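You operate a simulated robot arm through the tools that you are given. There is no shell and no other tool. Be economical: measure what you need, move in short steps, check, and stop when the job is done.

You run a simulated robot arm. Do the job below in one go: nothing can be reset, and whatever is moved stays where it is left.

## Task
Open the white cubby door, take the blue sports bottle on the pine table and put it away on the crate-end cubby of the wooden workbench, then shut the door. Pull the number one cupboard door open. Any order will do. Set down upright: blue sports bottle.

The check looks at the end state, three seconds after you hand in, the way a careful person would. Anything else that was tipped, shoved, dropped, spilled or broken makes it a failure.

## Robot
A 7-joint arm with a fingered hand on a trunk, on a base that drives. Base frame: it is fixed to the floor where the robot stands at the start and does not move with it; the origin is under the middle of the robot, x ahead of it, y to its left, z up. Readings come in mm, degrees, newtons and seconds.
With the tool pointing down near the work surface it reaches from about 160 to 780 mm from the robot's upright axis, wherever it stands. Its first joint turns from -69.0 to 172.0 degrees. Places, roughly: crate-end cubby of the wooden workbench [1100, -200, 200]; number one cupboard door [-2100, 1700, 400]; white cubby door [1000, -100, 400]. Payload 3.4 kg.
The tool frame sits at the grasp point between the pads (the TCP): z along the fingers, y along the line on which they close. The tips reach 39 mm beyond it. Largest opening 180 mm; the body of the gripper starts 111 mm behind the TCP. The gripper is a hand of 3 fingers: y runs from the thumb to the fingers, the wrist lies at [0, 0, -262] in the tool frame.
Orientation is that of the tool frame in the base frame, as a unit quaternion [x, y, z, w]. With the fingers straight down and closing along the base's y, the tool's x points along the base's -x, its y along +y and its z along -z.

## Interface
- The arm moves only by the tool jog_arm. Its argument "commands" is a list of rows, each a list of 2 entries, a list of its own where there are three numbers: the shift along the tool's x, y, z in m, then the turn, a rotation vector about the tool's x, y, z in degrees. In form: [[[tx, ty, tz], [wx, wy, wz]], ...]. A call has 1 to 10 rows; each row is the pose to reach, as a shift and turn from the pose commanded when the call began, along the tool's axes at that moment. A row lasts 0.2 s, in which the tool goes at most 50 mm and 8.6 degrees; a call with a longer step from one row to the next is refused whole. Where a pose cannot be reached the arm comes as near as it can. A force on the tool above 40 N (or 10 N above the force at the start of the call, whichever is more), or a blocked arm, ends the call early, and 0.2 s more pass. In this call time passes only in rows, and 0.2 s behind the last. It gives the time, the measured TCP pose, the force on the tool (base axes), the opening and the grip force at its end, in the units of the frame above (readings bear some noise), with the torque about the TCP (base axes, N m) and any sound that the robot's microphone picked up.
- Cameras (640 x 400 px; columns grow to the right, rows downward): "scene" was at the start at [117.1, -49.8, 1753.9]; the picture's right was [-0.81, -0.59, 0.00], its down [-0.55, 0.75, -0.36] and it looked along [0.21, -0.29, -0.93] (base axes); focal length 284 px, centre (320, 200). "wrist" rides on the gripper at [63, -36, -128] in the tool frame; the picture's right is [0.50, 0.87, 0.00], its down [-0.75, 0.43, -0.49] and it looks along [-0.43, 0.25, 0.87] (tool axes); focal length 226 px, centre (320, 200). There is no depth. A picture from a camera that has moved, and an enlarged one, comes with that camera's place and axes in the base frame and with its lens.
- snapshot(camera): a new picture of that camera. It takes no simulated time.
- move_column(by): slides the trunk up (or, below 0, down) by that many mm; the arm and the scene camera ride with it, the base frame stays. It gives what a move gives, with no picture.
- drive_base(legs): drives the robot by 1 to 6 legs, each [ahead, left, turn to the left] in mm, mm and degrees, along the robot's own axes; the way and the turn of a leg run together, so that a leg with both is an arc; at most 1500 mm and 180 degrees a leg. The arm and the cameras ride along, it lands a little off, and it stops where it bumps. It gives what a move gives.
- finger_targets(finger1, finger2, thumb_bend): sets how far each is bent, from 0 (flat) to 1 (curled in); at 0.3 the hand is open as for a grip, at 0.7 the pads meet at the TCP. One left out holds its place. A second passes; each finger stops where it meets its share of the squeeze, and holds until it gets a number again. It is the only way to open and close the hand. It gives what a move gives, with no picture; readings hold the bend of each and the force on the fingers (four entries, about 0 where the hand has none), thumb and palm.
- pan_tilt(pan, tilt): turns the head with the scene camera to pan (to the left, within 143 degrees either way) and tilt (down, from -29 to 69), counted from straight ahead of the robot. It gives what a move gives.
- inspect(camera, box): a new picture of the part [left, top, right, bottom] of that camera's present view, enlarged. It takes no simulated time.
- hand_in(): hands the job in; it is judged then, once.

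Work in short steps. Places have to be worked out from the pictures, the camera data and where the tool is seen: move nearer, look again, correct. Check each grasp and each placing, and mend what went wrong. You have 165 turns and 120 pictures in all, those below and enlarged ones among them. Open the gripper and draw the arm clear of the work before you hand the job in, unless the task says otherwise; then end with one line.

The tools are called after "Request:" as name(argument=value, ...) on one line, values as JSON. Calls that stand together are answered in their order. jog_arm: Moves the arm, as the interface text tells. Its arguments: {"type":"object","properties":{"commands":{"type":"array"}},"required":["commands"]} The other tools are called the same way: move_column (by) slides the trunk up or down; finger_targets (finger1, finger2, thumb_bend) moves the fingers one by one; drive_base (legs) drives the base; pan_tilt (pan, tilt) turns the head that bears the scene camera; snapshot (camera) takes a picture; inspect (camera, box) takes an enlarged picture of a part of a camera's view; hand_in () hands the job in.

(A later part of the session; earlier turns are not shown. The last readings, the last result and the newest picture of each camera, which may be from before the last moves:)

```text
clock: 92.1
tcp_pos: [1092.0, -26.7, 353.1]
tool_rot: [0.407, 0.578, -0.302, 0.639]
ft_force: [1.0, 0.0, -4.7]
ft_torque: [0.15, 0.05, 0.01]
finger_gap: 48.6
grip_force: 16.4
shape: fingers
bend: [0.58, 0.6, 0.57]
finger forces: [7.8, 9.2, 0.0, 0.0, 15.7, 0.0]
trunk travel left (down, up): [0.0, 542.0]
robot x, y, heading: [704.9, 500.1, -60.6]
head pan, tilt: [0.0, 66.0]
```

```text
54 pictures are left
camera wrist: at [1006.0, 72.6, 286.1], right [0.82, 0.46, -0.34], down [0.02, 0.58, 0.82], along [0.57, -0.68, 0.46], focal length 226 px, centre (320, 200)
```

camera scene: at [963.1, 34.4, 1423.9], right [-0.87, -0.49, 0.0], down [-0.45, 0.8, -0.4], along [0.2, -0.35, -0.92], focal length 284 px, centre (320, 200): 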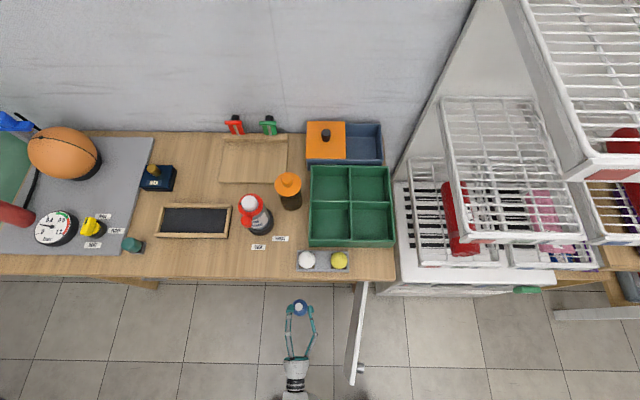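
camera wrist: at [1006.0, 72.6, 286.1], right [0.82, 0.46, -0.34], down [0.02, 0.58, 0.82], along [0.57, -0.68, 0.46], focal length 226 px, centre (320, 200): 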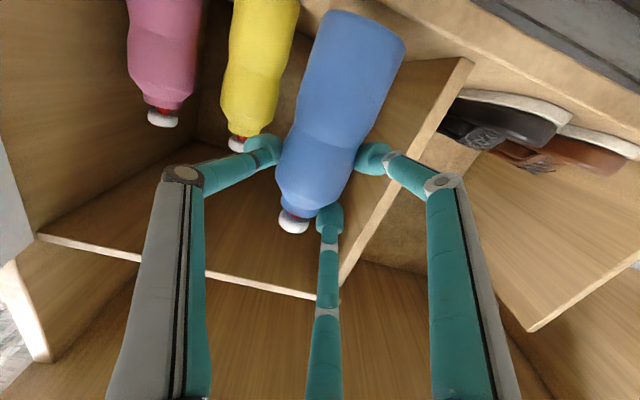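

Clear on all sides. I insert the remaining 86 mm.

Request:
jog_arm(commands=[[[0, 0, 0.02], [0, 0, 0]], [[0, 0, 0.04], [0, 0, 0]], [[0, 0, 0.06], [0, 0, 0]], [[0, 0, 0.075], [0, 0, 0]], [[0, 0, 0.086], [0, 0, 0]]])

Request:
snapshot(camera="wrist")

```text
clock: 93.5
tcp_pos: [1125.8, -57.6, 334.4]
tool_rot: [0.416, 0.59, -0.281, 0.632]
ft_force: [3.3, -1.1, 13.3]
ft_torque: [-0.7, -0.2, 0.2]
finger_gap: 47.5
grip_force: 18.1
shape: fingers
bend: [0.59, 0.59, 0.58]
finger forces: [9.6, 11.6, 0.1, 0.0, 14.8, 0.0]
trunk travel left (down, up): [0.0, 542.0]
robot x, y, heading: [705.9, 504.3, -60.7]
head pan, tilt: [0.0, 66.0]
stopped in row 5: the arm was blocked; the commanded pose is now the measured one
```

```text
53 pictures are left
camera wrist: at [1038.1, 43.0, 272.8], right [0.81, 0.5, -0.32], down [0.01, 0.54, 0.84], along [0.59, -0.68, 0.43], focal length 226 px, centre (320, 200)
```

wrist: 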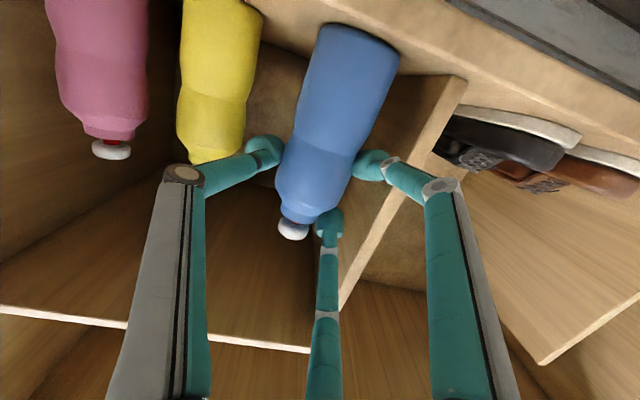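

The arm hit its reach limit and sagged, setting the bottle's base on the shelf edge (13 N). I raise the trunk 20 mm to unload and check.

Request:
move_column(by=20)

Request:
jog_arm(commands=[[[0, 0, -0.012], [0, -2.4, 0]]])

Request:
snapshot(camera="wrist")

```text
clock: 94.1
tcp_pos: [1125.1, -63.3, 348.8]
tool_rot: [0.418, 0.593, -0.284, 0.627]
ft_force: [0.6, 0.2, -5.2]
ft_torque: [0.11, 0.04, 0.0]
finger_gap: 47.8
grip_force: 16.7
shape: fingers
bend: [0.59, 0.6, 0.58]
finger forces: [8.4, 9.8, 0.0, 0.1, 16.6, 0.1]
trunk travel left (down, up): [-20.0, 522.0]
robot x, y, heading: [706.0, 501.9, -60.8]
head pan, tilt: [0.0, 66.0]
```

```text
clock: 94.5
tcp_pos: [1120.1, -49.4, 348.7]
tool_rot: [0.41, 0.58, -0.291, 0.641]
ft_force: [0.7, -0.2, -4.0]
ft_torque: [0.15, 0.06, -0.03]
finger_gap: 48.0
grip_force: 17.8
shape: fingers
bend: [0.59, 0.6, 0.58]
finger forces: [8.5, 9.8, 0.1, 0.0, 16.5, 0.0]
trunk travel left (down, up): [-20.0, 522.0]
robot x, y, heading: [706.1, 502.3, -60.9]
head pan, tilt: [0.0, 66.0]
```

```text
52 pictures are left
camera wrist: at [1034.8, 49.1, 283.0], right [0.82, 0.48, -0.33], down [0.01, 0.56, 0.83], along [0.58, -0.68, 0.46], focal length 226 px, centre (320, 200)
```

wrist: 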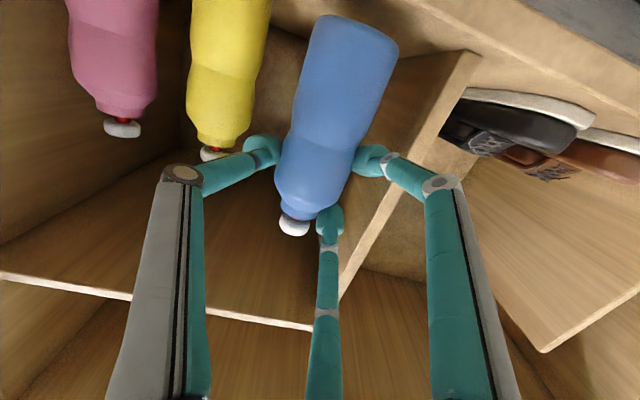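

Free again and still well held. I bring the bottle in by the base: 55 mm ahead, 14 mm right.

Request:
drive_base(legs=[[0, -13, 0], [55, 0, 0]])

Request:
snapshot(camera="wrist")

```text
clock: 95.7
tcp_pos: [1105.0, -57.3, 349.8]
tool_rot: [0.412, 0.581, -0.29, 0.64]
ft_force: [-0.8, -0.9, -4.0]
ft_torque: [0.13, 0.05, -0.01]
finger_gap: 47.9
grip_force: 17.4
shape: fingers
bend: [0.59, 0.6, 0.57]
finger forces: [8.1, 9.8, 0.0, 0.0, 16.5, 0.1]
trunk travel left (down, up): [-20.0, 522.0]
robot x, y, heading: [692.9, 490.3, -60.6]
head pan, tilt: [0.0, 66.0]
stopped in leg 2: the robot was blocked; the commanded pose is now the measured one
```

```text
51 pictures are left
camera wrist: at [1018.9, 41.4, 283.6], right [0.81, 0.48, -0.33], down [0.0, 0.56, 0.83], along [0.58, -0.68, 0.45], focal length 226 px, centre (320, 200)
```

wrist: 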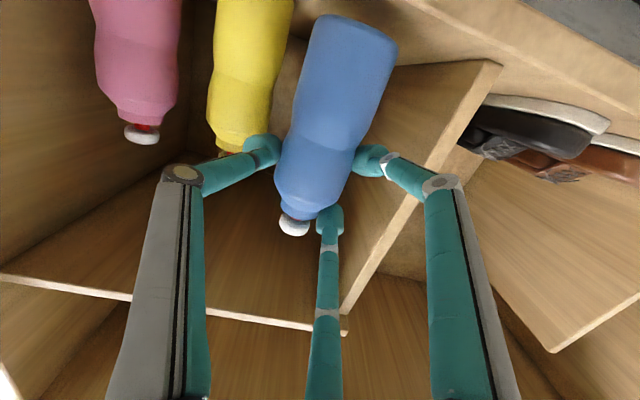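

The base was blocked after about 5 mm ahead. I look around the robot to see what it met.

Request:
snapshot(camera="scene")

Request:
pan_tilt(pan=-40, tilt=69)

Request:
snapshot(camera="scene")

```text
50 pictures are left
camera scene: at [929.5, 44.5, 1456.0], right [-0.87, -0.49, -0.01], down [-0.45, 0.8, -0.4], along [0.2, -0.35, -0.92], focal length 284 px, centre (320, 200)
```

scene: 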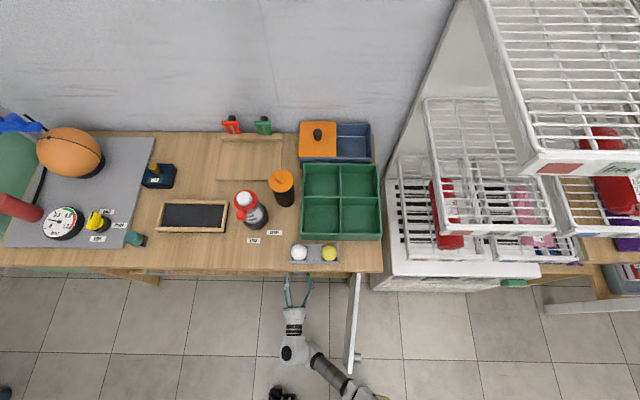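

```text
clock: 96.7
tcp_pos: [1110.6, -56.1, 349.2]
tool_rot: [0.409, 0.581, -0.292, 0.639]
ft_force: [0.4, 0.7, -4.0]
ft_torque: [0.18, 0.07, -0.06]
finger_gap: 47.7
grip_force: 17.4
shape: fingers
bend: [0.59, 0.6, 0.57]
finger forces: [8.2, 9.9, 0.0, 0.0, 16.3, 0.1]
trunk travel left (down, up): [-20.0, 522.0]
robot x, y, heading: [697.1, 486.4, -60.6]
head pan, tilt: [-40.0, 68.8]
```

```text
49 pictures are left
camera scene: at [899.2, 46.3, 1453.2], right [-0.98, 0.19, 0.0], down [0.17, 0.92, -0.36], along [-0.07, -0.35, -0.93], focal length 284 px, centre (320, 200)
```

scene: 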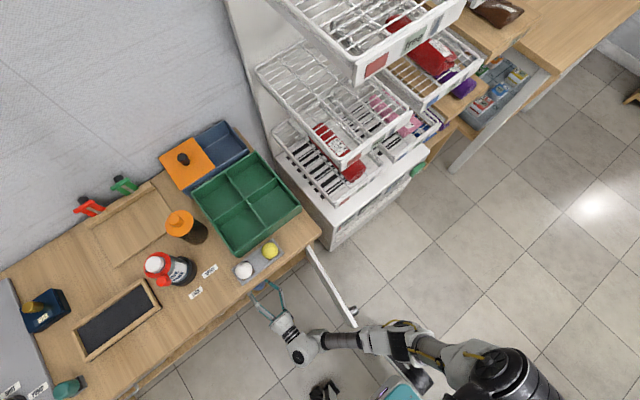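

The forearm is meeting the free edge of the open door. I'll come in from the left instead: back straight out, sidle left, yaw the hand 40° left and turn the base 40° right so the elbow stays clear.

Request:
drive_base(legs=[[-250, 0, 0], [0, 470, 0]])

Request:
jog_arm(commands=[[[0, 0, 0], [-7.87, 1.39, 0]], [[0, 0, 0], [-15.74, 2.78, 0]], [[0, 0, 0], [-23.6, 4.16, 0]], [[0, 0, 0], [-31.5, 5.55, 0]], [[0, 0, 0], [-39.4, 6.94, 0]]])

Request:
drive_base(legs=[[0, 0, -40]])

Request:
pan_tilt(pan=10, tilt=60)

Request:
snapshot(camera="scene")

Request:
snapshot(camera="wrist")

```text
clock: 100.9
tcp_pos: [1398.3, 388.7, 351.0]
tool_rot: [0.41, 0.581, -0.291, 0.64]
ft_force: [-0.5, -0.3, -4.2]
ft_torque: [0.16, 0.1, 0.0]
finger_gap: 47.8
grip_force: 17.1
shape: fingers
bend: [0.59, 0.6, 0.57]
finger forces: [8.2, 9.8, 0.1, 0.0, 16.2, 0.0]
trunk travel left (down, up): [-20.0, 522.0]
robot x, y, heading: [987.0, 929.6, -60.8]
head pan, tilt: [-40.0, 68.8]
```

```text
clock: 102.1
tcp_pos: [1397.2, 389.9, 351.5]
tool_rot: [0.186, 0.682, -0.055, 0.705]
ft_force: [-0.2, 0.2, -4.2]
ft_torque: [0.08, 0.14, -0.01]
finger_gap: 47.7
grip_force: 17.2
shape: fingers
bend: [0.59, 0.6, 0.57]
finger forces: [7.9, 9.7, 0.1, 0.1, 16.1, 0.0]
trunk travel left (down, up): [-20.0, 522.0]
robot x, y, heading: [983.6, 932.7, -60.7]
head pan, tilt: [-40.0, 68.8]
```

```text
clock: 104.4
tcp_pos: [954.6, 252.2, 353.2]
tool_rot: [0.408, 0.577, -0.294, 0.644]
ft_force: [0.1, 0.6, -4.5]
ft_torque: [0.19, 0.05, 0.0]
finger_gap: 47.5
grip_force: 16.9
shape: fingers
bend: [0.59, 0.6, 0.57]
finger forces: [7.8, 9.5, 0.1, 0.0, 16.1, 0.0]
trunk travel left (down, up): [-20.0, 522.0]
robot x, y, heading: [988.2, 930.5, -100.5]
head pan, tilt: [-40.0, 68.8]
```

```text
clock: 105.6
tcp_pos: [955.1, 253.4, 354.5]
tool_rot: [0.405, 0.578, -0.294, 0.645]
ft_force: [-0.2, 0.1, -4.1]
ft_torque: [0.17, 0.05, 0.0]
finger_gap: 47.6
grip_force: 16.9
shape: fingers
bend: [0.59, 0.6, 0.57]
finger forces: [8.1, 9.6, 0.0, 0.1, 16.1, 0.1]
trunk travel left (down, up): [-20.0, 522.0]
robot x, y, heading: [983.3, 930.7, -101.0]
head pan, tilt: [10.0, 60.0]
```

```text
48 pictures are left
camera scene: at [897.2, 431.4, 1462.2], right [-1.0, 0.01, 0.0], down [0.01, 0.87, -0.49], along [0.0, -0.49, -0.87], focal length 284 px, centre (320, 200)
```

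scene: 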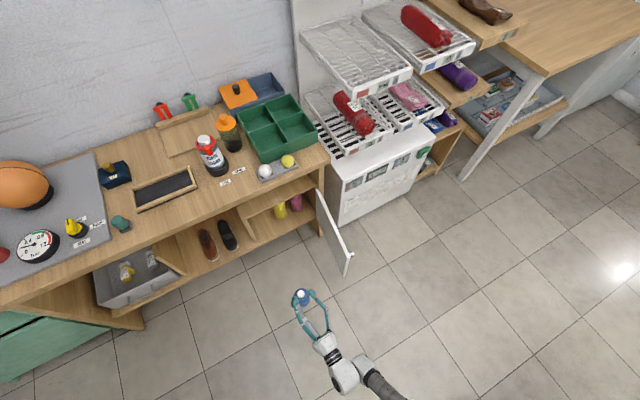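

```text
47 pictures are left
camera wrist: at [869.4, 351.0, 287.4], right [0.81, 0.48, -0.33], down [0.0, 0.57, 0.82], along [0.58, -0.67, 0.47], focal length 226 px, centre (320, 200)
```

wrist: 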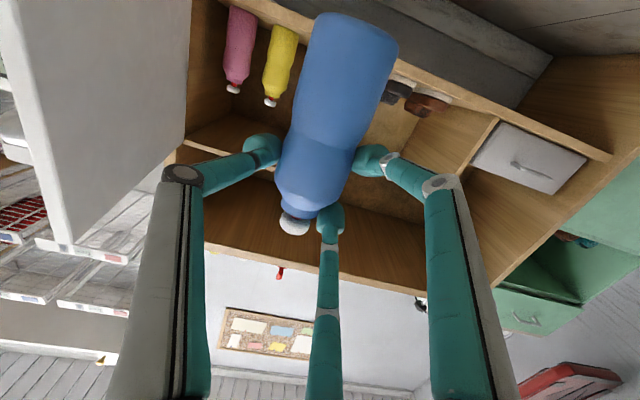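

Now the hand points at the slot with the elbow well left of the door. I translate most of the way (300 mm in) along the hand's direction.

Request:
drive_base(legs=[[241, 179, 0]])

Request:
snapshot(camera="wrist")

Request:
snapshot(camera="scene")

```text
clock: 107.6
tcp_pos: [1087.6, -19.9, 354.7]
tool_rot: [0.405, 0.578, -0.294, 0.645]
ft_force: [0.0, -0.1, -4.1]
ft_torque: [0.14, 0.05, 0.01]
finger_gap: 47.3
grip_force: 17.0
shape: fingers
bend: [0.59, 0.6, 0.57]
finger forces: [8.0, 9.6, 0.0, 0.1, 16.1, 0.0]
trunk travel left (down, up): [-20.0, 522.0]
robot x, y, heading: [1113.5, 656.5, -100.5]
head pan, tilt: [10.0, 60.0]
```

```text
46 pictures are left
camera wrist: at [1000.7, 77.7, 287.2], right [0.81, 0.48, -0.33], down [0.0, 0.57, 0.82], along [0.58, -0.66, 0.47], focal length 226 px, centre (320, 200)
```

wrist: 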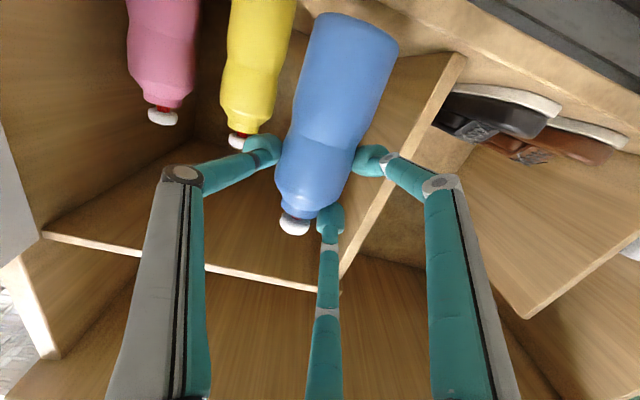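

```text
45 pictures are left
camera scene: at [1025.8, 158.4, 1462.1], right [-1.0, 0.01, -0.01], down [0.01, 0.87, -0.5], along [0.0, -0.5, -0.87], focal length 284 px, centre (320, 200)
```

scene: 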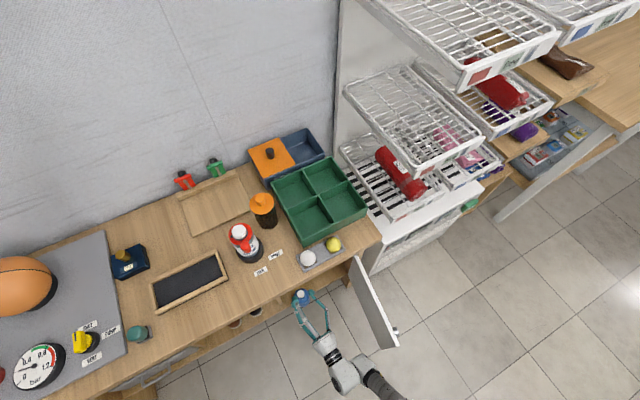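

Aligned in the mouth of the slot (u≈943). I go 60 mm further by the base, watching the forearm near the door.

Request:
drive_base(legs=[[48, 37, 0]])

Request:
snapshot(camera="wrist")

Request:
snapshot(camera="scene")

```text
clock: 108.6
tcp_pos: [1106.5, -70.1, 359.0]
tool_rot: [0.403, 0.576, -0.294, 0.648]
ft_force: [-0.6, -0.2, -4.3]
ft_torque: [0.11, 0.02, 0.05]
finger_gap: 47.4
grip_force: 17.2
shape: fingers
bend: [0.59, 0.6, 0.57]
finger forces: [7.8, 9.6, 0.0, 0.0, 16.4, 0.0]
trunk travel left (down, up): [-20.0, 522.0]
robot x, y, heading: [1141.6, 606.4, -100.2]
head pan, tilt: [10.0, 60.0]
```

```text
44 pictures are left
camera wrist: at [1020.8, 27.1, 289.0], right [0.81, 0.48, -0.33], down [-0.01, 0.58, 0.82], along [0.58, -0.66, 0.48], focal length 226 px, centre (320, 200)
```

wrist: 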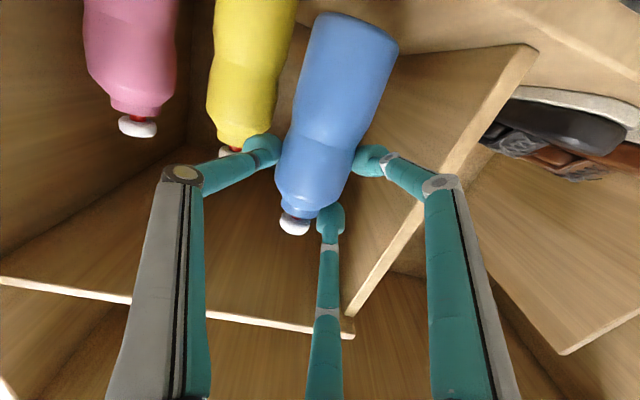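

```text
43 pictures are left
camera scene: at [1033.9, 108.3, 1461.8], right [-1.0, 0.01, -0.02], down [0.02, 0.87, -0.5], along [0.01, -0.5, -0.87], focal length 284 px, centre (320, 200)
```

scene: 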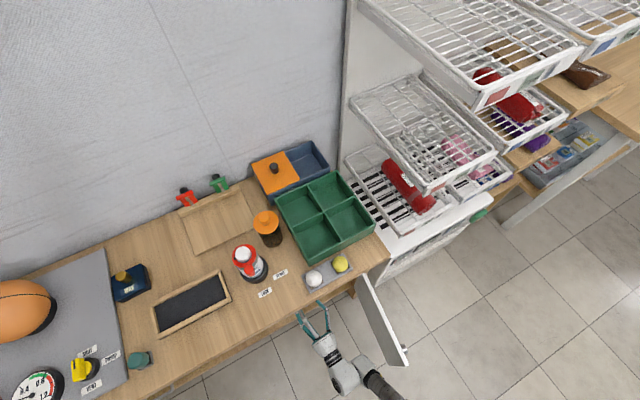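

The bottle is inside at about u=931, v=-629. I jog the last 20 mm in and 7 mm left with the arm, then check.

Request:
jog_arm(commands=[[[0.001, 0.007, 0.007], [0, 0, 0]], [[0.001, 0.007, 0.014], [0, 0, 0]], [[0.001, 0.007, 0.02], [0, 0, 0]]])

Request:
snapshot(camera="wrist")

```text
clock: 109.4
tcp_pos: [1127.1, -82.4, 361.0]
tool_rot: [0.401, 0.579, -0.297, 0.644]
ft_force: [-0.2, -0.4, -3.8]
ft_torque: [0.14, 0.05, 0.01]
finger_gap: 47.6
grip_force: 16.9
shape: fingers
bend: [0.59, 0.6, 0.57]
finger forces: [7.9, 9.5, 0.0, 0.0, 16.1, 0.0]
trunk travel left (down, up): [-20.0, 522.0]
robot x, y, heading: [1135.0, 605.4, -100.5]
head pan, tilt: [10.0, 60.0]
```

```text
42 pictures are left
camera wrist: at [1039.9, 14.1, 292.5], right [0.81, 0.48, -0.34], down [0.0, 0.58, 0.81], along [0.59, -0.66, 0.47], focal length 226 px, centre (320, 200)
```

wrist: 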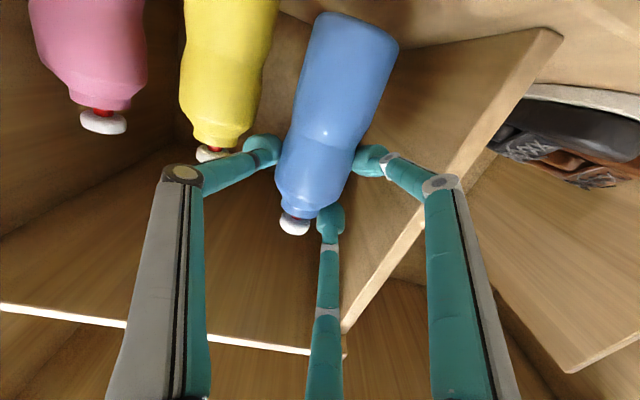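

Bottle now at about u=943, v=-649. I lower the trunk 20 mm and then feel for the shelf with small arm steps.

Request:
move_column(by=-20)

Request:
snapshot(camera="wrist")

```text
clock: 110.1
tcp_pos: [1126.9, -82.6, 341.0]
tool_rot: [0.401, 0.579, -0.298, 0.645]
ft_force: [-0.5, -0.4, -4.4]
ft_torque: [0.14, 0.05, 0.0]
finger_gap: 47.6
grip_force: 16.6
shape: fingers
bend: [0.59, 0.6, 0.57]
finger forces: [8.0, 9.5, 0.0, 0.1, 16.0, 0.0]
trunk travel left (down, up): [0.0, 542.0]
robot x, y, heading: [1139.2, 607.2, -100.3]
head pan, tilt: [10.0, 60.0]
```

```text
41 pictures are left
camera wrist: at [1039.5, 14.3, 273.0], right [0.81, 0.47, -0.34], down [0.0, 0.58, 0.81], along [0.59, -0.66, 0.47], focal length 226 px, centre (320, 200)
```

wrist: 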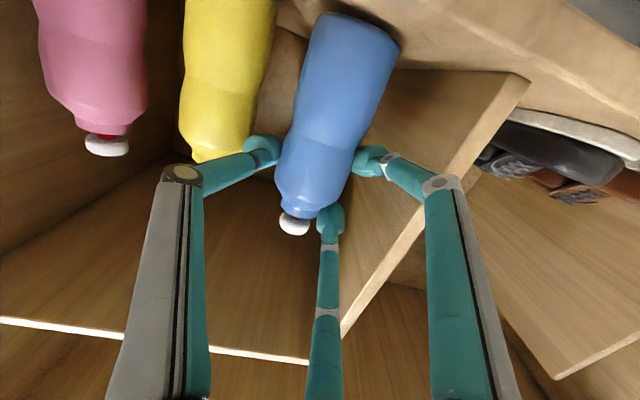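

No contact yet at 341. I go down in 2 mm steps, 8 mm in all, reading the force.

Request:
jog_arm(commands=[[[0.002, -0.0003, 0], [0, 0, 0]], [[0.004, -0.0007, 0], [0, 0, 0]], [[0.006, -0.001, 0], [0, 0, 0]], [[0.008, -0.0014, 0], [0, 0, 0]]])

```text
clock: 111.1
tcp_pos: [1128.4, -83.7, 334.6]
tool_rot: [0.4, 0.578, -0.298, 0.646]
ft_force: [0.2, -2.4, 5.5]
ft_torque: [-0.21, -0.04, -0.03]
finger_gap: 47.4
grip_force: 17.7
shape: fingers
bend: [0.6, 0.6, 0.57]
finger forces: [8.1, 10.1, 0.1, 0.0, 17.0, 0.0]
trunk travel left (down, up): [0.0, 542.0]
robot x, y, heading: [1137.7, 604.9, -100.6]
head pan, tilt: [10.0, 60.0]
```

The bottle now rests on the shelf (about 10 N of contact). I ease the fingers open slightly.

Request:
finger_targets(finger1=0.55, finger2=0.55, thumb_bend=0.54)

Request:
snapshot(camera="wrist")

```text
clock: 112.1
tcp_pos: [1128.5, -82.6, 332.6]
tool_rot: [0.401, 0.58, -0.298, 0.644]
ft_force: [0.2, 1.0, 0.4]
ft_torque: [-0.02, 0.02, 0.03]
finger_gap: 55.7
grip_force: 0.6
shape: fingers
bend: [0.55, 0.55, 0.54]
finger forces: [0.2, 0.2, 0.0, 0.1, 0.2, 0.0]
trunk travel left (down, up): [0.0, 542.0]
robot x, y, heading: [1139.6, 603.4, -100.5]
head pan, tilt: [10.0, 60.0]
```

```text
40 pictures are left
camera wrist: at [1041.6, 14.0, 264.4], right [0.81, 0.48, -0.34], down [0.01, 0.58, 0.81], along [0.59, -0.66, 0.47], focal length 226 px, centre (320, 200)
```

wrist: 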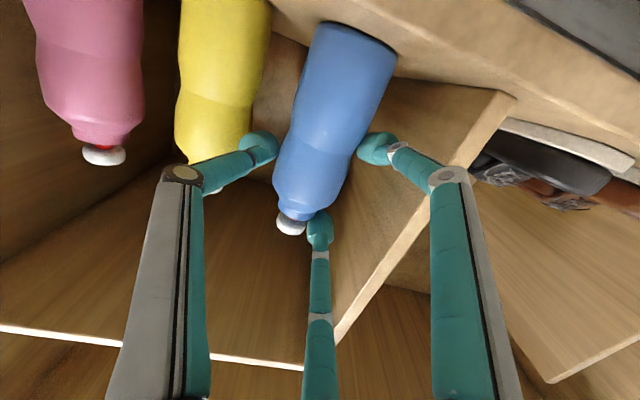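

It stands upright. I open a touch more, then withdraw straight back along the hand.

Request:
finger_targets(finger1=0.52, finger2=0.52, thumb_bend=0.51)

Request:
jog_arm(commands=[[[0, 0, -0.01], [0, 0, 0]], [[0, 0, -0.02], [0, 0, 0]], [[0, 0, -0.03], [0, 0, 0]], [[0, 0, -0.045], [0, 0, 0]], [[0, 0, -0.06], [0, 0, 0]]])

Request:
snapshot(camera="wrist")

```text
clock: 113.1
tcp_pos: [1129.1, -83.4, 333.1]
tool_rot: [0.4, 0.58, -0.298, 0.644]
ft_force: [1.5, -0.2, 0.1]
ft_torque: [0.0, -0.03, 0.01]
finger_gap: 66.4
grip_force: 0.1
shape: fingers
bend: [0.52, 0.52, 0.51]
finger forces: [0.0, 0.0, 0.1, 0.1, 0.1, 0.1]
trunk travel left (down, up): [0.0, 542.0]
robot x, y, heading: [1136.5, 605.4, -100.4]
head pan, tilt: [10.0, 60.0]
```

```text
clock: 114.3
tcp_pos: [1098.4, -30.4, 331.3]
tool_rot: [0.4, 0.58, -0.298, 0.644]
ft_force: [0.1, 0.5, 0.1]
ft_torque: [0.01, -0.01, 0.02]
finger_gap: 66.4
grip_force: 0.1
shape: fingers
bend: [0.52, 0.52, 0.51]
finger forces: [0.0, 0.1, 0.0, 0.0, 0.0, 0.1]
trunk travel left (down, up): [0.0, 542.0]
robot x, y, heading: [1135.8, 608.1, -100.4]
head pan, tilt: [10.0, 60.0]
```

```text
39 pictures are left
camera wrist: at [1011.7, 66.4, 263.8], right [0.81, 0.48, -0.34], down [0.01, 0.58, 0.81], along [0.59, -0.66, 0.47], focal length 226 px, centre (320, 200)
```

wrist: 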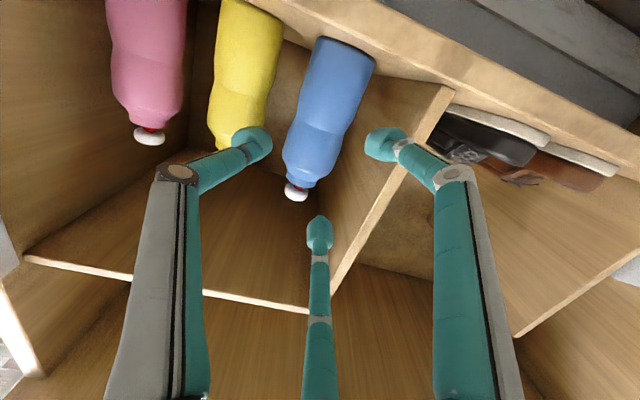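

The blue bottle stands upright beside the others, released cleanly. I back out well clear of the door, then close the fingers and look.

Request:
drive_base(legs=[[-287, -234, 0]])

Request:
finger_targets(finger1=0.7, finger2=0.7, thumb_bend=0.7)

Request:
snapshot(camera="scene")

Request:
snapshot(camera="wrist")

```text
clock: 116.6
tcp_pos: [918.3, 292.2, 331.7]
tool_rot: [0.4, 0.581, -0.299, 0.643]
ft_force: [-1.0, -1.0, -0.1]
ft_torque: [0.0, 0.0, 0.0]
finger_gap: 66.5
grip_force: 0.0
shape: fingers
bend: [0.52, 0.52, 0.51]
finger forces: [0.0, 0.1, 0.0, 0.0, 0.1, 0.0]
trunk travel left (down, up): [0.0, 542.0]
robot x, y, heading: [956.4, 927.7, -100.5]
head pan, tilt: [10.0, 60.0]
```

```text
clock: 117.6
tcp_pos: [918.9, 293.3, 334.8]
tool_rot: [0.398, 0.58, -0.299, 0.645]
ft_force: [-0.3, 0.3, 0.0]
ft_torque: [-0.02, -0.01, -0.01]
finger_gap: 0.0
grip_force: 0.1
shape: fingers
bend: [0.7, 0.7, 0.7]
finger forces: [0.0, 0.0, 0.1, 0.1, 0.0, 0.1]
trunk travel left (down, up): [0.0, 542.0]
robot x, y, heading: [957.1, 928.1, -100.4]
head pan, tilt: [10.0, 60.0]
```

```text
38 pictures are left
camera scene: at [864.3, 395.5, 1430.2], right [-1.0, 0.01, 0.0], down [0.01, 0.87, -0.5], along [0.0, -0.5, -0.87], focal length 284 px, centre (320, 200)
```

scene: 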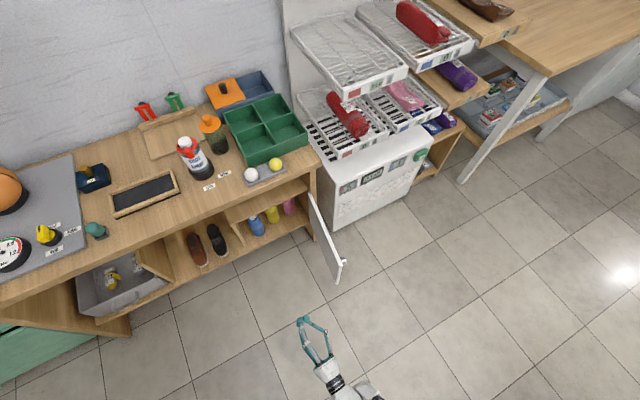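

```text
37 pictures are left
camera wrist: at [831.0, 389.2, 266.3], right [0.81, 0.47, -0.35], down [0.01, 0.59, 0.81], along [0.59, -0.66, 0.47], focal length 226 px, centre (320, 200)
```

wrist: 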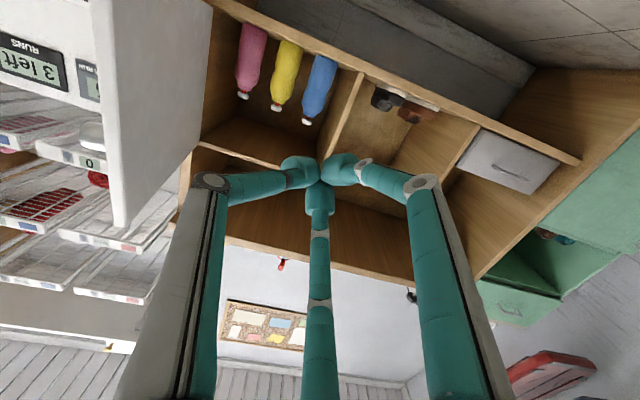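

All three bottles stand in a row. Now I go round the door's free edge to its outer side (right), staying clear of the knob.

Request:
drive_base(legs=[[170, -256, 0], [147, 120, 0]])

Request:
snapshot(camera="scene")

Request:
snapshot(camera="wrist")

```text
clock: 120.9
tcp_pos: [724.7, 2.3, 334.6]
tool_rot: [0.399, 0.579, -0.299, 0.645]
ft_force: [-0.2, -0.8, 0.7]
ft_torque: [0.01, 0.03, 0.02]
finger_gap: 0.0
grip_force: 0.1
shape: fingers
bend: [0.7, 0.7, 0.7]
finger forces: [0.0, 0.0, 0.1, 0.0, 0.0, 0.0]
trunk travel left (down, up): [0.0, 542.0]
robot x, y, heading: [762.6, 637.7, -100.5]
head pan, tilt: [10.0, 60.0]
```

```text
36 pictures are left
camera scene: at [667.3, 106.4, 1430.1], right [-1.0, 0.01, -0.01], down [0.01, 0.87, -0.5], along [0.0, -0.5, -0.87], focal length 284 px, centre (320, 200)
```

scene: 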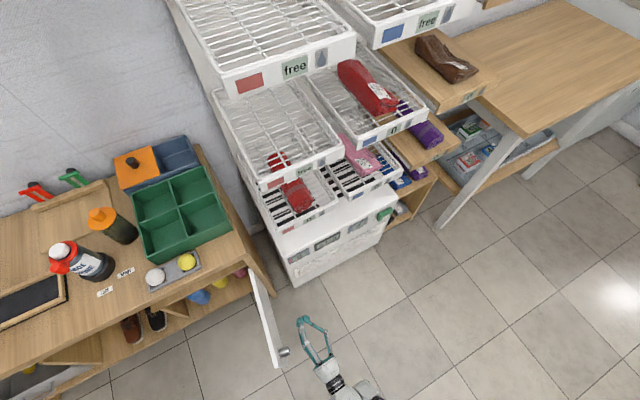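

```text
35 pictures are left
camera wrist: at [637.7, 99.5, 266.1], right [0.81, 0.47, -0.35], down [0.01, 0.59, 0.81], along [0.59, -0.66, 0.47], focal length 226 px, centre (320, 200)
```

wrist: 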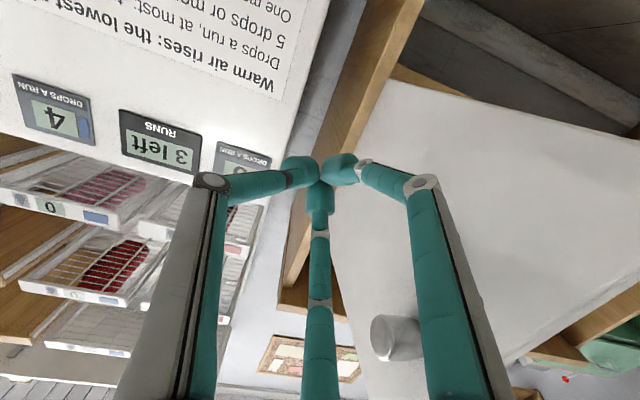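

The hand is on the door's outer side, below the knob. I push left 200 mm with the arm to swing the door shut part-way.

Request:
jog_arm(commands=[[[0.006, 0.03, 0], [0, 0, 0]], [[0.012, 0.06, 0], [0, 0, 0]], [[0.017, 0.09, 0], [0, 0, 0]], [[0.023, 0.12, 0], [0, 0, 0]], [[0.029, 0.15, 0], [0, 0, 0]], [[0.034, 0.18, 0], [0, 0, 0]], [[0.04, 0.21, 0], [0, 0, 0]]])

Request:
snapshot(camera="scene")

```text
clock: 122.5
tcp_pos: [909.1, 113.3, 331.4]
tool_rot: [0.397, 0.581, -0.302, 0.643]
ft_force: [0.0, 0.2, 0.2]
ft_torque: [-0.02, 0.01, 0.01]
finger_gap: 0.1
grip_force: 0.1
shape: fingers
bend: [0.7, 0.7, 0.7]
finger forces: [0.1, 0.0, 0.1, 0.0, 0.0, 0.0]
trunk travel left (down, up): [0.0, 542.0]
robot x, y, heading: [766.8, 636.1, -100.6]
head pan, tilt: [10.0, 60.0]
```

```text
34 pictures are left
camera scene: at [673.9, 106.5, 1430.6], right [-1.0, 0.01, 0.0], down [0.01, 0.87, -0.5], along [0.0, -0.5, -0.87], focal length 284 px, centre (320, 200)
```

scene: 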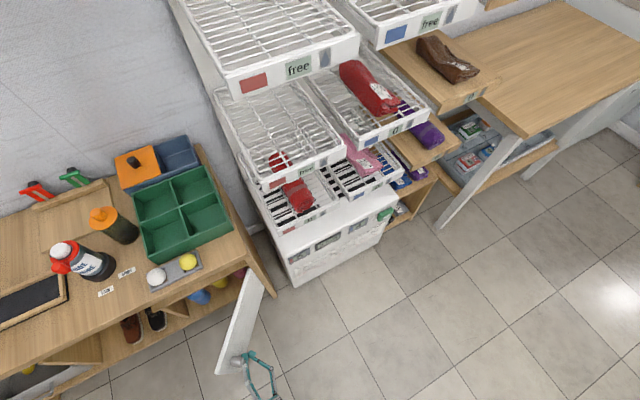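

The door is about half shut. I drive the hand forward and left to push it further.

Request:
drive_base(legs=[[60, 130, 0]])

Request:
snapshot(camera="wrist")

Request:
pan_tilt(pan=30, tilt=65)

Request:
snapshot(camera="scene")

```text
clock: 123.8
tcp_pos: [1028.8, 31.3, 332.8]
tool_rot: [0.396, 0.581, -0.301, 0.644]
ft_force: [0.2, 0.3, 0.3]
ft_torque: [0.01, 0.0, 0.02]
finger_gap: 0.0
grip_force: 0.0
shape: fingers
bend: [0.7, 0.7, 0.7]
finger forces: [0.0, 0.0, 0.1, 0.1, 0.0, 0.0]
trunk travel left (down, up): [0.0, 542.0]
robot x, y, heading: [882.6, 554.8, -100.3]
head pan, tilt: [10.0, 60.0]
```

```text
33 pictures are left
camera wrist: at [940.2, 127.4, 264.3], right [0.81, 0.47, -0.35], down [0.01, 0.59, 0.81], along [0.59, -0.65, 0.47], focal length 226 px, centre (320, 200)
```

wrist: 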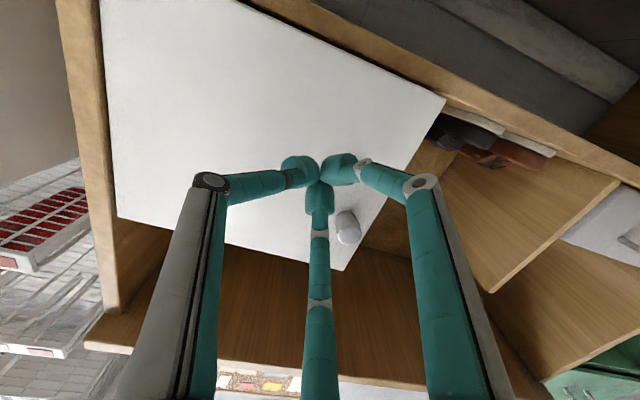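

```text
clock: 124.6
tcp_pos: [1032.1, 32.7, 332.6]
tool_rot: [0.394, 0.583, -0.302, 0.643]
ft_force: [0.1, 0.3, 0.0]
ft_torque: [0.03, 0.01, -0.04]
finger_gap: 0.0
grip_force: 0.2
shape: fingers
bend: [0.7, 0.7, 0.7]
finger forces: [0.0, 0.0, 0.0, 0.1, 0.0, 0.0]
trunk travel left (down, up): [0.0, 542.0]
robot x, y, heading: [881.9, 553.4, -100.5]
head pan, tilt: [30.0, 65.0]
```

```text
32 pictures are left
camera scene: at [817.3, 32.7, 1425.1], right [-0.94, -0.34, 0.0], down [-0.3, 0.86, -0.42], along [0.14, -0.39, -0.91], focal length 284 px, centre (320, 200)
```

scene: 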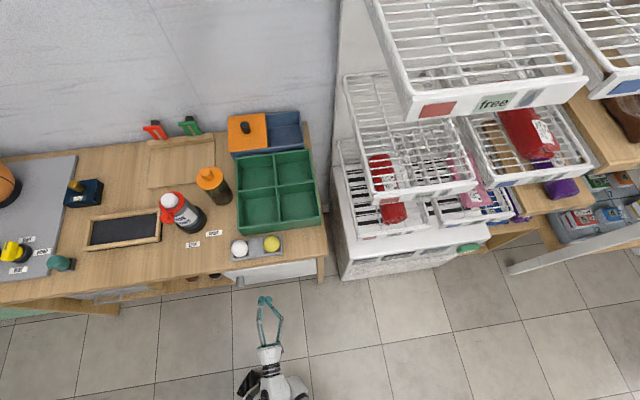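

The door is nearly shut. I push straight ahead until it meets the stop.

Request:
jog_arm(commands=[[[0, 0, 0.02], [0, 0, 0]], [[0, 0, 0.04], [0, 0, 0]], [[0, 0, 0.055], [0, 0, 0]], [[0, 0, 0.065], [0, 0, 0]], [[0, 0, 0.075], [0, 0, 0]], [[0, 0, 0.085], [0, 0, 0]], [[0, 0, 0.095], [0, 0, 0]]])

Request:
snapshot(camera="wrist")

```text
clock: 126.0
tcp_pos: [1067.9, -29.6, 334.4]
tool_rot: [0.392, 0.583, -0.304, 0.643]
ft_force: [-6.8, 8.0, 2.4]
ft_torque: [-0.1, -0.06, -0.11]
finger_gap: 0.1
grip_force: 6.4
shape: fingers
bend: [0.7, 0.7, 0.7]
finger forces: [2.5, 3.6, 0.0, 0.0, 6.8, 0.0]
trunk travel left (down, up): [0.0, 542.0]
robot x, y, heading: [879.9, 555.1, -100.4]
head pan, tilt: [30.0, 65.0]
stopped in row 6: the force on the tool passed its limit (the readings are from after the stop); the commanded pose is now the measured one
```

```text
31 pictures are left
camera wrist: at [978.9, 65.9, 265.1], right [0.8, 0.47, -0.37], down [0.02, 0.59, 0.8], along [0.6, -0.65, 0.47], focal length 226 px, centre (320, 200)
```

wrist: 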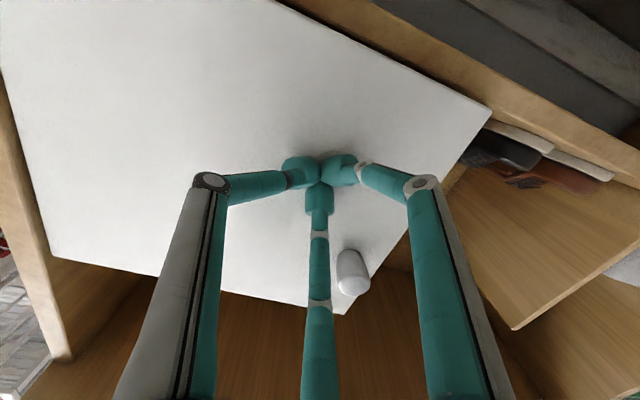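

Firm contact at the closed plane. I draw back and inspect that the door is flush.

Request:
jog_arm(commands=[[[0, 0, -0.03], [0, 0, 0]], [[0, 0, -0.06], [0, 0, 0]], [[0, 0, -0.1], [0, 0, 0]]])

Request:
drive_base(legs=[[-200, -160, 0]])

Request:
snapshot(camera="wrist")

Request:
snapshot(camera="scene")

```text
clock: 126.8
tcp_pos: [1017.1, 55.1, 333.3]
tool_rot: [0.391, 0.584, -0.304, 0.643]
ft_force: [-0.5, -0.3, 0.4]
ft_torque: [-0.02, 0.0, -0.02]
finger_gap: 0.0
grip_force: 0.0
shape: fingers
bend: [0.7, 0.7, 0.7]
finger forces: [0.0, 0.0, 0.0, 0.0, 0.1, 0.0]
trunk travel left (down, up): [0.0, 542.0]
robot x, y, heading: [881.1, 557.2, -100.1]
head pan, tilt: [30.0, 65.0]
```

```text
clock: 128.6
tcp_pos: [898.3, 284.2, 332.3]
tool_rot: [0.391, 0.585, -0.304, 0.642]
ft_force: [-0.3, 0.1, -0.4]
ft_torque: [-0.01, 0.0, 0.02]
finger_gap: 0.0
grip_force: 0.0
shape: fingers
bend: [0.7, 0.7, 0.7]
finger forces: [0.1, 0.0, 0.0, 0.0, 0.1, 0.0]
trunk travel left (down, up): [0.0, 542.0]
robot x, y, heading: [760.8, 783.5, -100.1]
head pan, tilt: [30.0, 65.0]
```

```text
30 pictures are left
camera wrist: at [810.1, 379.4, 264.6], right [0.8, 0.48, -0.37], down [0.02, 0.59, 0.8], along [0.6, -0.65, 0.47], focal length 226 px, centre (320, 200)
```

wrist: 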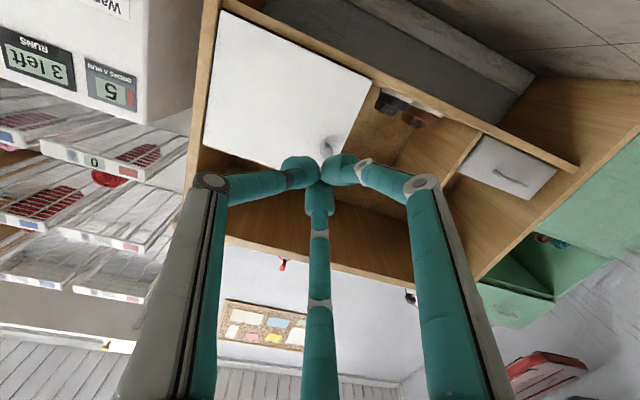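

```text
29 pictures are left
camera scene: at [700.1, 261.4, 1425.1], right [-0.94, -0.34, 0.0], down [-0.31, 0.85, -0.42], along [0.14, -0.39, -0.91], focal length 284 px, centre (320, 200)
```

scene: 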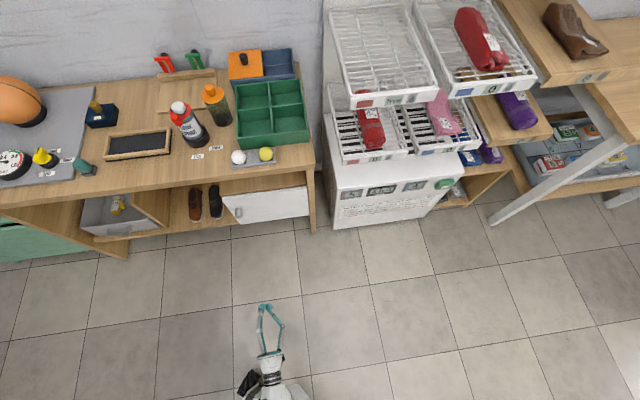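

The door looks shut; I enlarge it to be sure.

Request:
inspect(camera="scene", box=[190, 150, 340, 250])

```text
4.00 times, centred on (265, 200) of scene
camera zoom: at [700.1, 261.4, 1425.1], right [-0.94, -0.34, 0.0], down [-0.31, 0.85, -0.42], along [0.14, -0.39, -0.91], focal length 1137 px, centre (540, 200)
```

zoom: 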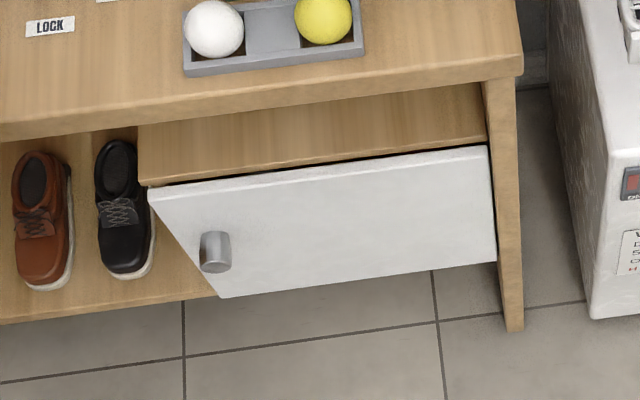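

The door sits exactly as it did when closed. Next the cupboard: I raise the trunk, straighten the hand relative to the robot, and undo the roll.

Request:
move_column(by=230)

Request:
jog_arm(commands=[[[0, 0, 0], [7.87, -1.39, 0]], [[0, 0, 0], [15.74, -2.78, 0]], [[0, 0, 0], [23.6, -4.16, 0]], [[0, 0, 0], [31.5, -5.55, 0]], [[0, 0, 0], [39.0, -6.9, 0]]])

Request:
jog_arm(commands=[[[0, -0.04, 0], [0, 0, -5]], [[0, -0.08, 0], [0, 0, -10.5]], [[0, -0.12, 0], [0, 0, -10.5]]])

```text
clock: 131.0
tcp_pos: [898.6, 286.1, 565.3]
tool_rot: [0.39, 0.584, -0.303, 0.644]
ft_force: [-0.3, -0.6, 0.5]
ft_torque: [-0.03, 0.01, -0.01]
finger_gap: 0.1
grip_force: 0.1
shape: fingers
bend: [0.7, 0.7, 0.7]
finger forces: [0.0, 0.1, 0.1, 0.1, 0.1, 0.0]
trunk travel left (down, up): [-230.0, 312.0]
robot x, y, heading: [762.0, 784.6, -100.2]
head pan, tilt: [30.0, 65.0]
```

```text
clock: 132.2
tcp_pos: [897.1, 285.4, 564.4]
tool_rot: [0.563, 0.41, -0.505, 0.509]
ft_force: [-0.5, 0.1, 0.6]
ft_torque: [-0.04, 0.0, 0.01]
finger_gap: 0.0
grip_force: 0.1
shape: fingers
bend: [0.7, 0.7, 0.7]
finger forces: [0.0, 0.1, 0.1, 0.0, 0.0, 0.1]
trunk travel left (down, up): [-230.0, 312.0]
robot x, y, heading: [760.8, 784.9, -99.9]
head pan, tilt: [30.0, 65.0]
```

```text
clock: 133.0
tcp_pos: [780.9, 303.5, 545.0]
tool_rot: [-0.524, -0.46, 0.549, -0.462]
ft_force: [0.2, 0.0, 0.4]
ft_torque: [0.0, 0.0, 0.0]
finger_gap: 0.1
grip_force: 0.0
shape: fingers
bend: [0.7, 0.7, 0.7]
finger forces: [0.0, 0.0, 0.0, 0.1, 0.0, 0.0]
trunk travel left (down, up): [-230.0, 312.0]
robot x, y, heading: [758.9, 784.9, -100.1]
head pan, tilt: [30.0, 65.0]
```

Hand is straight again. I drive down the aisle to the open floor near u=-500 and turn to face the cupboards.

Request:
drive_base(legs=[[513, -577, 0], [513, -577, 0], [0, 0, -141]])

Request:
pan_tilt(pan=0, tilt=35)

Request:
snapshot(camera="scene")

```text
clock: 146.8
tcp_pos: [-899.4, 355.1, 545.3]
tool_rot: [-0.611, 0.335, 0.622, 0.358]
ft_force: [-0.5, 0.7, 0.1]
ft_torque: [0.0, -0.02, 0.03]
finger_gap: 0.1
grip_force: 0.1
shape: fingers
bend: [0.7, 0.7, 0.7]
finger forces: [0.0, 0.0, 0.0, 0.1, 0.0, 0.0]
trunk travel left (down, up): [-230.0, 312.0]
robot x, y, heading: [-577.2, -3.5, 119.6]
head pan, tilt: [30.0, 65.0]
```

```text
clock: 147.7
tcp_pos: [-898.1, 354.7, 545.7]
tool_rot: [-0.61, 0.335, 0.622, 0.358]
ft_force: [-0.6, 0.0, 0.1]
ft_torque: [0.02, 0.02, -0.02]
finger_gap: 0.1
grip_force: 0.0
shape: fingers
bend: [0.7, 0.7, 0.7]
finger forces: [0.1, 0.1, 0.1, 0.1, 0.0, 0.0]
trunk travel left (down, up): [-230.0, 312.0]
robot x, y, heading: [-574.8, 1.8, 119.5]
head pan, tilt: [0.0, 35.0]
```

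```text
27 pictures are left
camera scene: at [-669.9, 166.9, 1776.5], right [0.87, 0.5, 0.0], down [0.28, -0.5, -0.82], along [-0.41, 0.71, -0.58], focal length 284 px, centre (320, 200)
```

scene: 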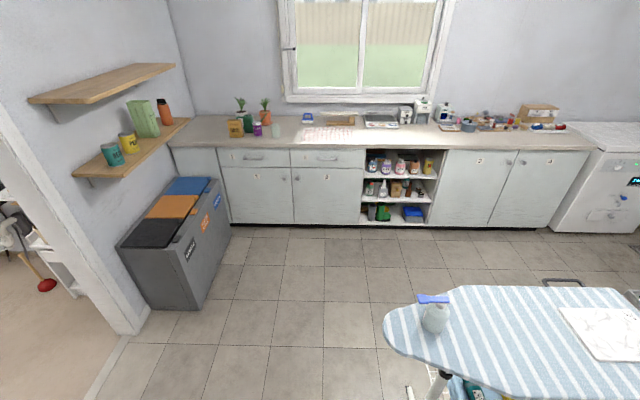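

Facing the cupboards: door 1 spans about u=-1337 to -781, knob on its right, hinge left next to the bins; the knob is near (-1884, 1699, 605). I sidle left to clear the ironing board, drive ahead, and return right.

Request:
drive_base(legs=[[0, 330, 0], [1340, 0, 0], [0, -120, 0]])

Request:
pan_tilt(pan=5, tilt=55)

Request:
snapshot(camera="scene")

Request:
snapshot(camera="wrist")

```text
clock: 157.1
tcp_pos: [-1761.7, 1418.7, 543.9]
tool_rot: [-0.613, 0.33, 0.619, 0.363]
ft_force: [-0.5, 0.4, 0.3]
ft_torque: [-0.06, -0.01, -0.05]
finger_gap: 0.0
grip_force: 0.0
shape: fingers
bend: [0.7, 0.7, 0.7]
finger forces: [0.1, 0.0, 0.0, 0.0, 0.0, 0.0]
trunk travel left (down, up): [-230.0, 312.0]
robot x, y, heading: [-1430.0, 1068.1, 119.9]
head pan, tilt: [0.0, 35.0]
```

```text
clock: 157.9
tcp_pos: [-1748.8, 1424.0, 548.3]
tool_rot: [-0.608, 0.338, 0.623, 0.356]
ft_force: [0.4, -0.2, -1.0]
ft_torque: [0.04, 0.02, 0.05]
finger_gap: 0.0
grip_force: 0.0
shape: fingers
bend: [0.7, 0.7, 0.7]
finger forces: [0.0, 0.0, 0.0, 0.0, 0.1, 0.1]
trunk travel left (down, up): [-230.0, 312.0]
robot x, y, heading: [-1427.4, 1066.4, 119.7]
head pan, tilt: [5.0, 55.0]
```

```text
26 pictures are left
camera scene: at [-1527.7, 1214.8, 1748.4], right [0.82, 0.57, 0.0], down [0.47, -0.67, -0.57], along [-0.32, 0.47, -0.82], focal length 284 px, centre (320, 200)
```

scene: 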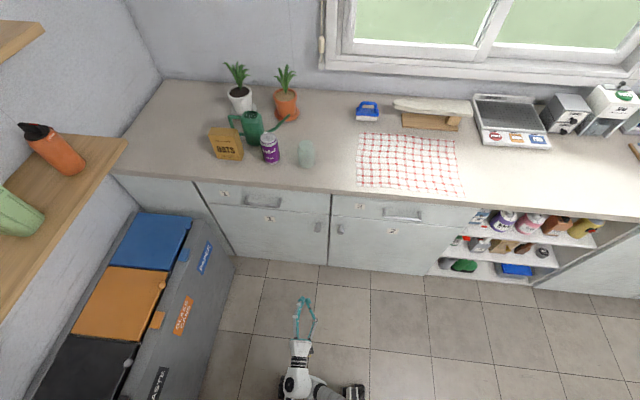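

```text
25 pictures are left
camera wrist: at [-1653.1, 1335.9, 481.7], right [-0.74, -0.43, -0.51], down [-0.11, -0.67, 0.73], along [-0.66, 0.6, 0.45], focal length 226 px, centre (320, 200)
```

wrist: 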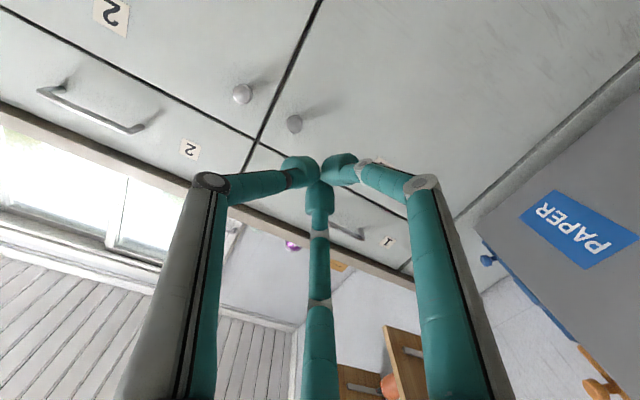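

Both cameras agree: knob 1 at (-1897, 1742, 602), 350 ahead, 38 right and 54 above the TCP. I raise 54, correct pitch, drive 110 ahead and 38 right, and set the fingers to 0.5.

Request:
move_column(by=54)

Request:
finger_targets(finger1=0.5, finger2=0.5, thumb_bend=0.5)

Request:
drive_base(legs=[[110, -38, 0]])

Request:
jog_arm(commands=[[[0, 0, 0.02], [0, 1.8, 0]], [[0, 0, 0.05], [0, 1.8, 0]], [[0, 0, 0.09], [0, 1.8, 0]], [[0, 0, 0.12], [0, 1.8, 0]]])

Request:
snapshot(camera="wrist")

```text
clock: 158.9
tcp_pos: [-1741.4, 1428.1, 600.7]
tool_rot: [-0.607, 0.339, 0.625, 0.354]
ft_force: [-0.8, 0.4, 0.3]
ft_torque: [0.02, 0.04, 0.03]
finger_gap: 0.0
grip_force: 0.1
shape: fingers
bend: [0.7, 0.7, 0.7]
finger forces: [0.0, 0.0, 0.1, 0.0, 0.0, 0.0]
trunk travel left (down, up): [-284.0, 258.0]
robot x, y, heading: [-1426.9, 1069.9, 119.7]
head pan, tilt: [5.0, 55.0]
```

```text
clock: 159.9
tcp_pos: [-1753.3, 1422.3, 601.8]
tool_rot: [-0.609, 0.337, 0.623, 0.357]
ft_force: [-0.3, 0.4, 0.2]
ft_torque: [0.02, -0.01, 0.0]
finger_gap: 72.4
grip_force: 0.1
shape: fingers
bend: [0.5, 0.5, 0.5]
finger forces: [0.0, 0.0, 0.0, 0.0, 0.1, 0.1]
trunk travel left (down, up): [-284.0, 258.0]
robot x, y, heading: [-1427.8, 1066.5, 120.0]
head pan, tilt: [5.0, 55.0]
```

```text
clock: 161.1
tcp_pos: [-1780.1, 1535.2, 600.7]
tool_rot: [-0.611, 0.335, 0.623, 0.357]
ft_force: [0.2, 0.1, -0.8]
ft_torque: [-0.06, -0.02, -0.04]
finger_gap: 72.2
grip_force: 0.0
shape: fingers
bend: [0.5, 0.5, 0.5]
finger forces: [0.0, 0.1, 0.1, 0.1, 0.0, 0.1]
trunk travel left (down, up): [-284.0, 258.0]
robot x, y, heading: [-1453.4, 1179.1, 119.6]
head pan, tilt: [5.0, 55.0]
```

```text
clock: 162.1
tcp_pos: [-1835.6, 1640.3, 606.0]
tool_rot: [0.619, -0.342, -0.616, -0.348]
ft_force: [-0.3, -0.7, 0.8]
ft_torque: [-0.03, -0.02, 0.03]
finger_gap: 72.4
grip_force: 0.1
shape: fingers
bend: [0.5, 0.5, 0.5]
finger forces: [0.1, 0.0, 0.0, 0.0, 0.0, 0.0]
trunk travel left (down, up): [-284.0, 258.0]
robot x, y, heading: [-1445.2, 1178.6, 119.9]
head pan, tilt: [5.0, 55.0]
```

```text
24 pictures are left
camera wrist: at [-1737.8, 1551.1, 544.1], right [-0.73, -0.45, -0.51], down [-0.12, -0.65, 0.75], along [-0.67, 0.61, 0.42], focal length 226 px, centre (320, 200)
```

wrist: 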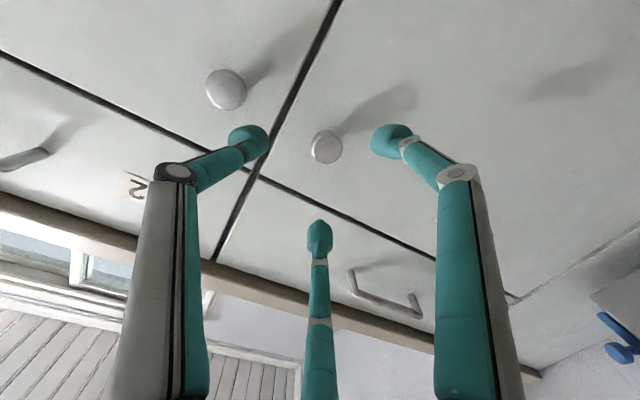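

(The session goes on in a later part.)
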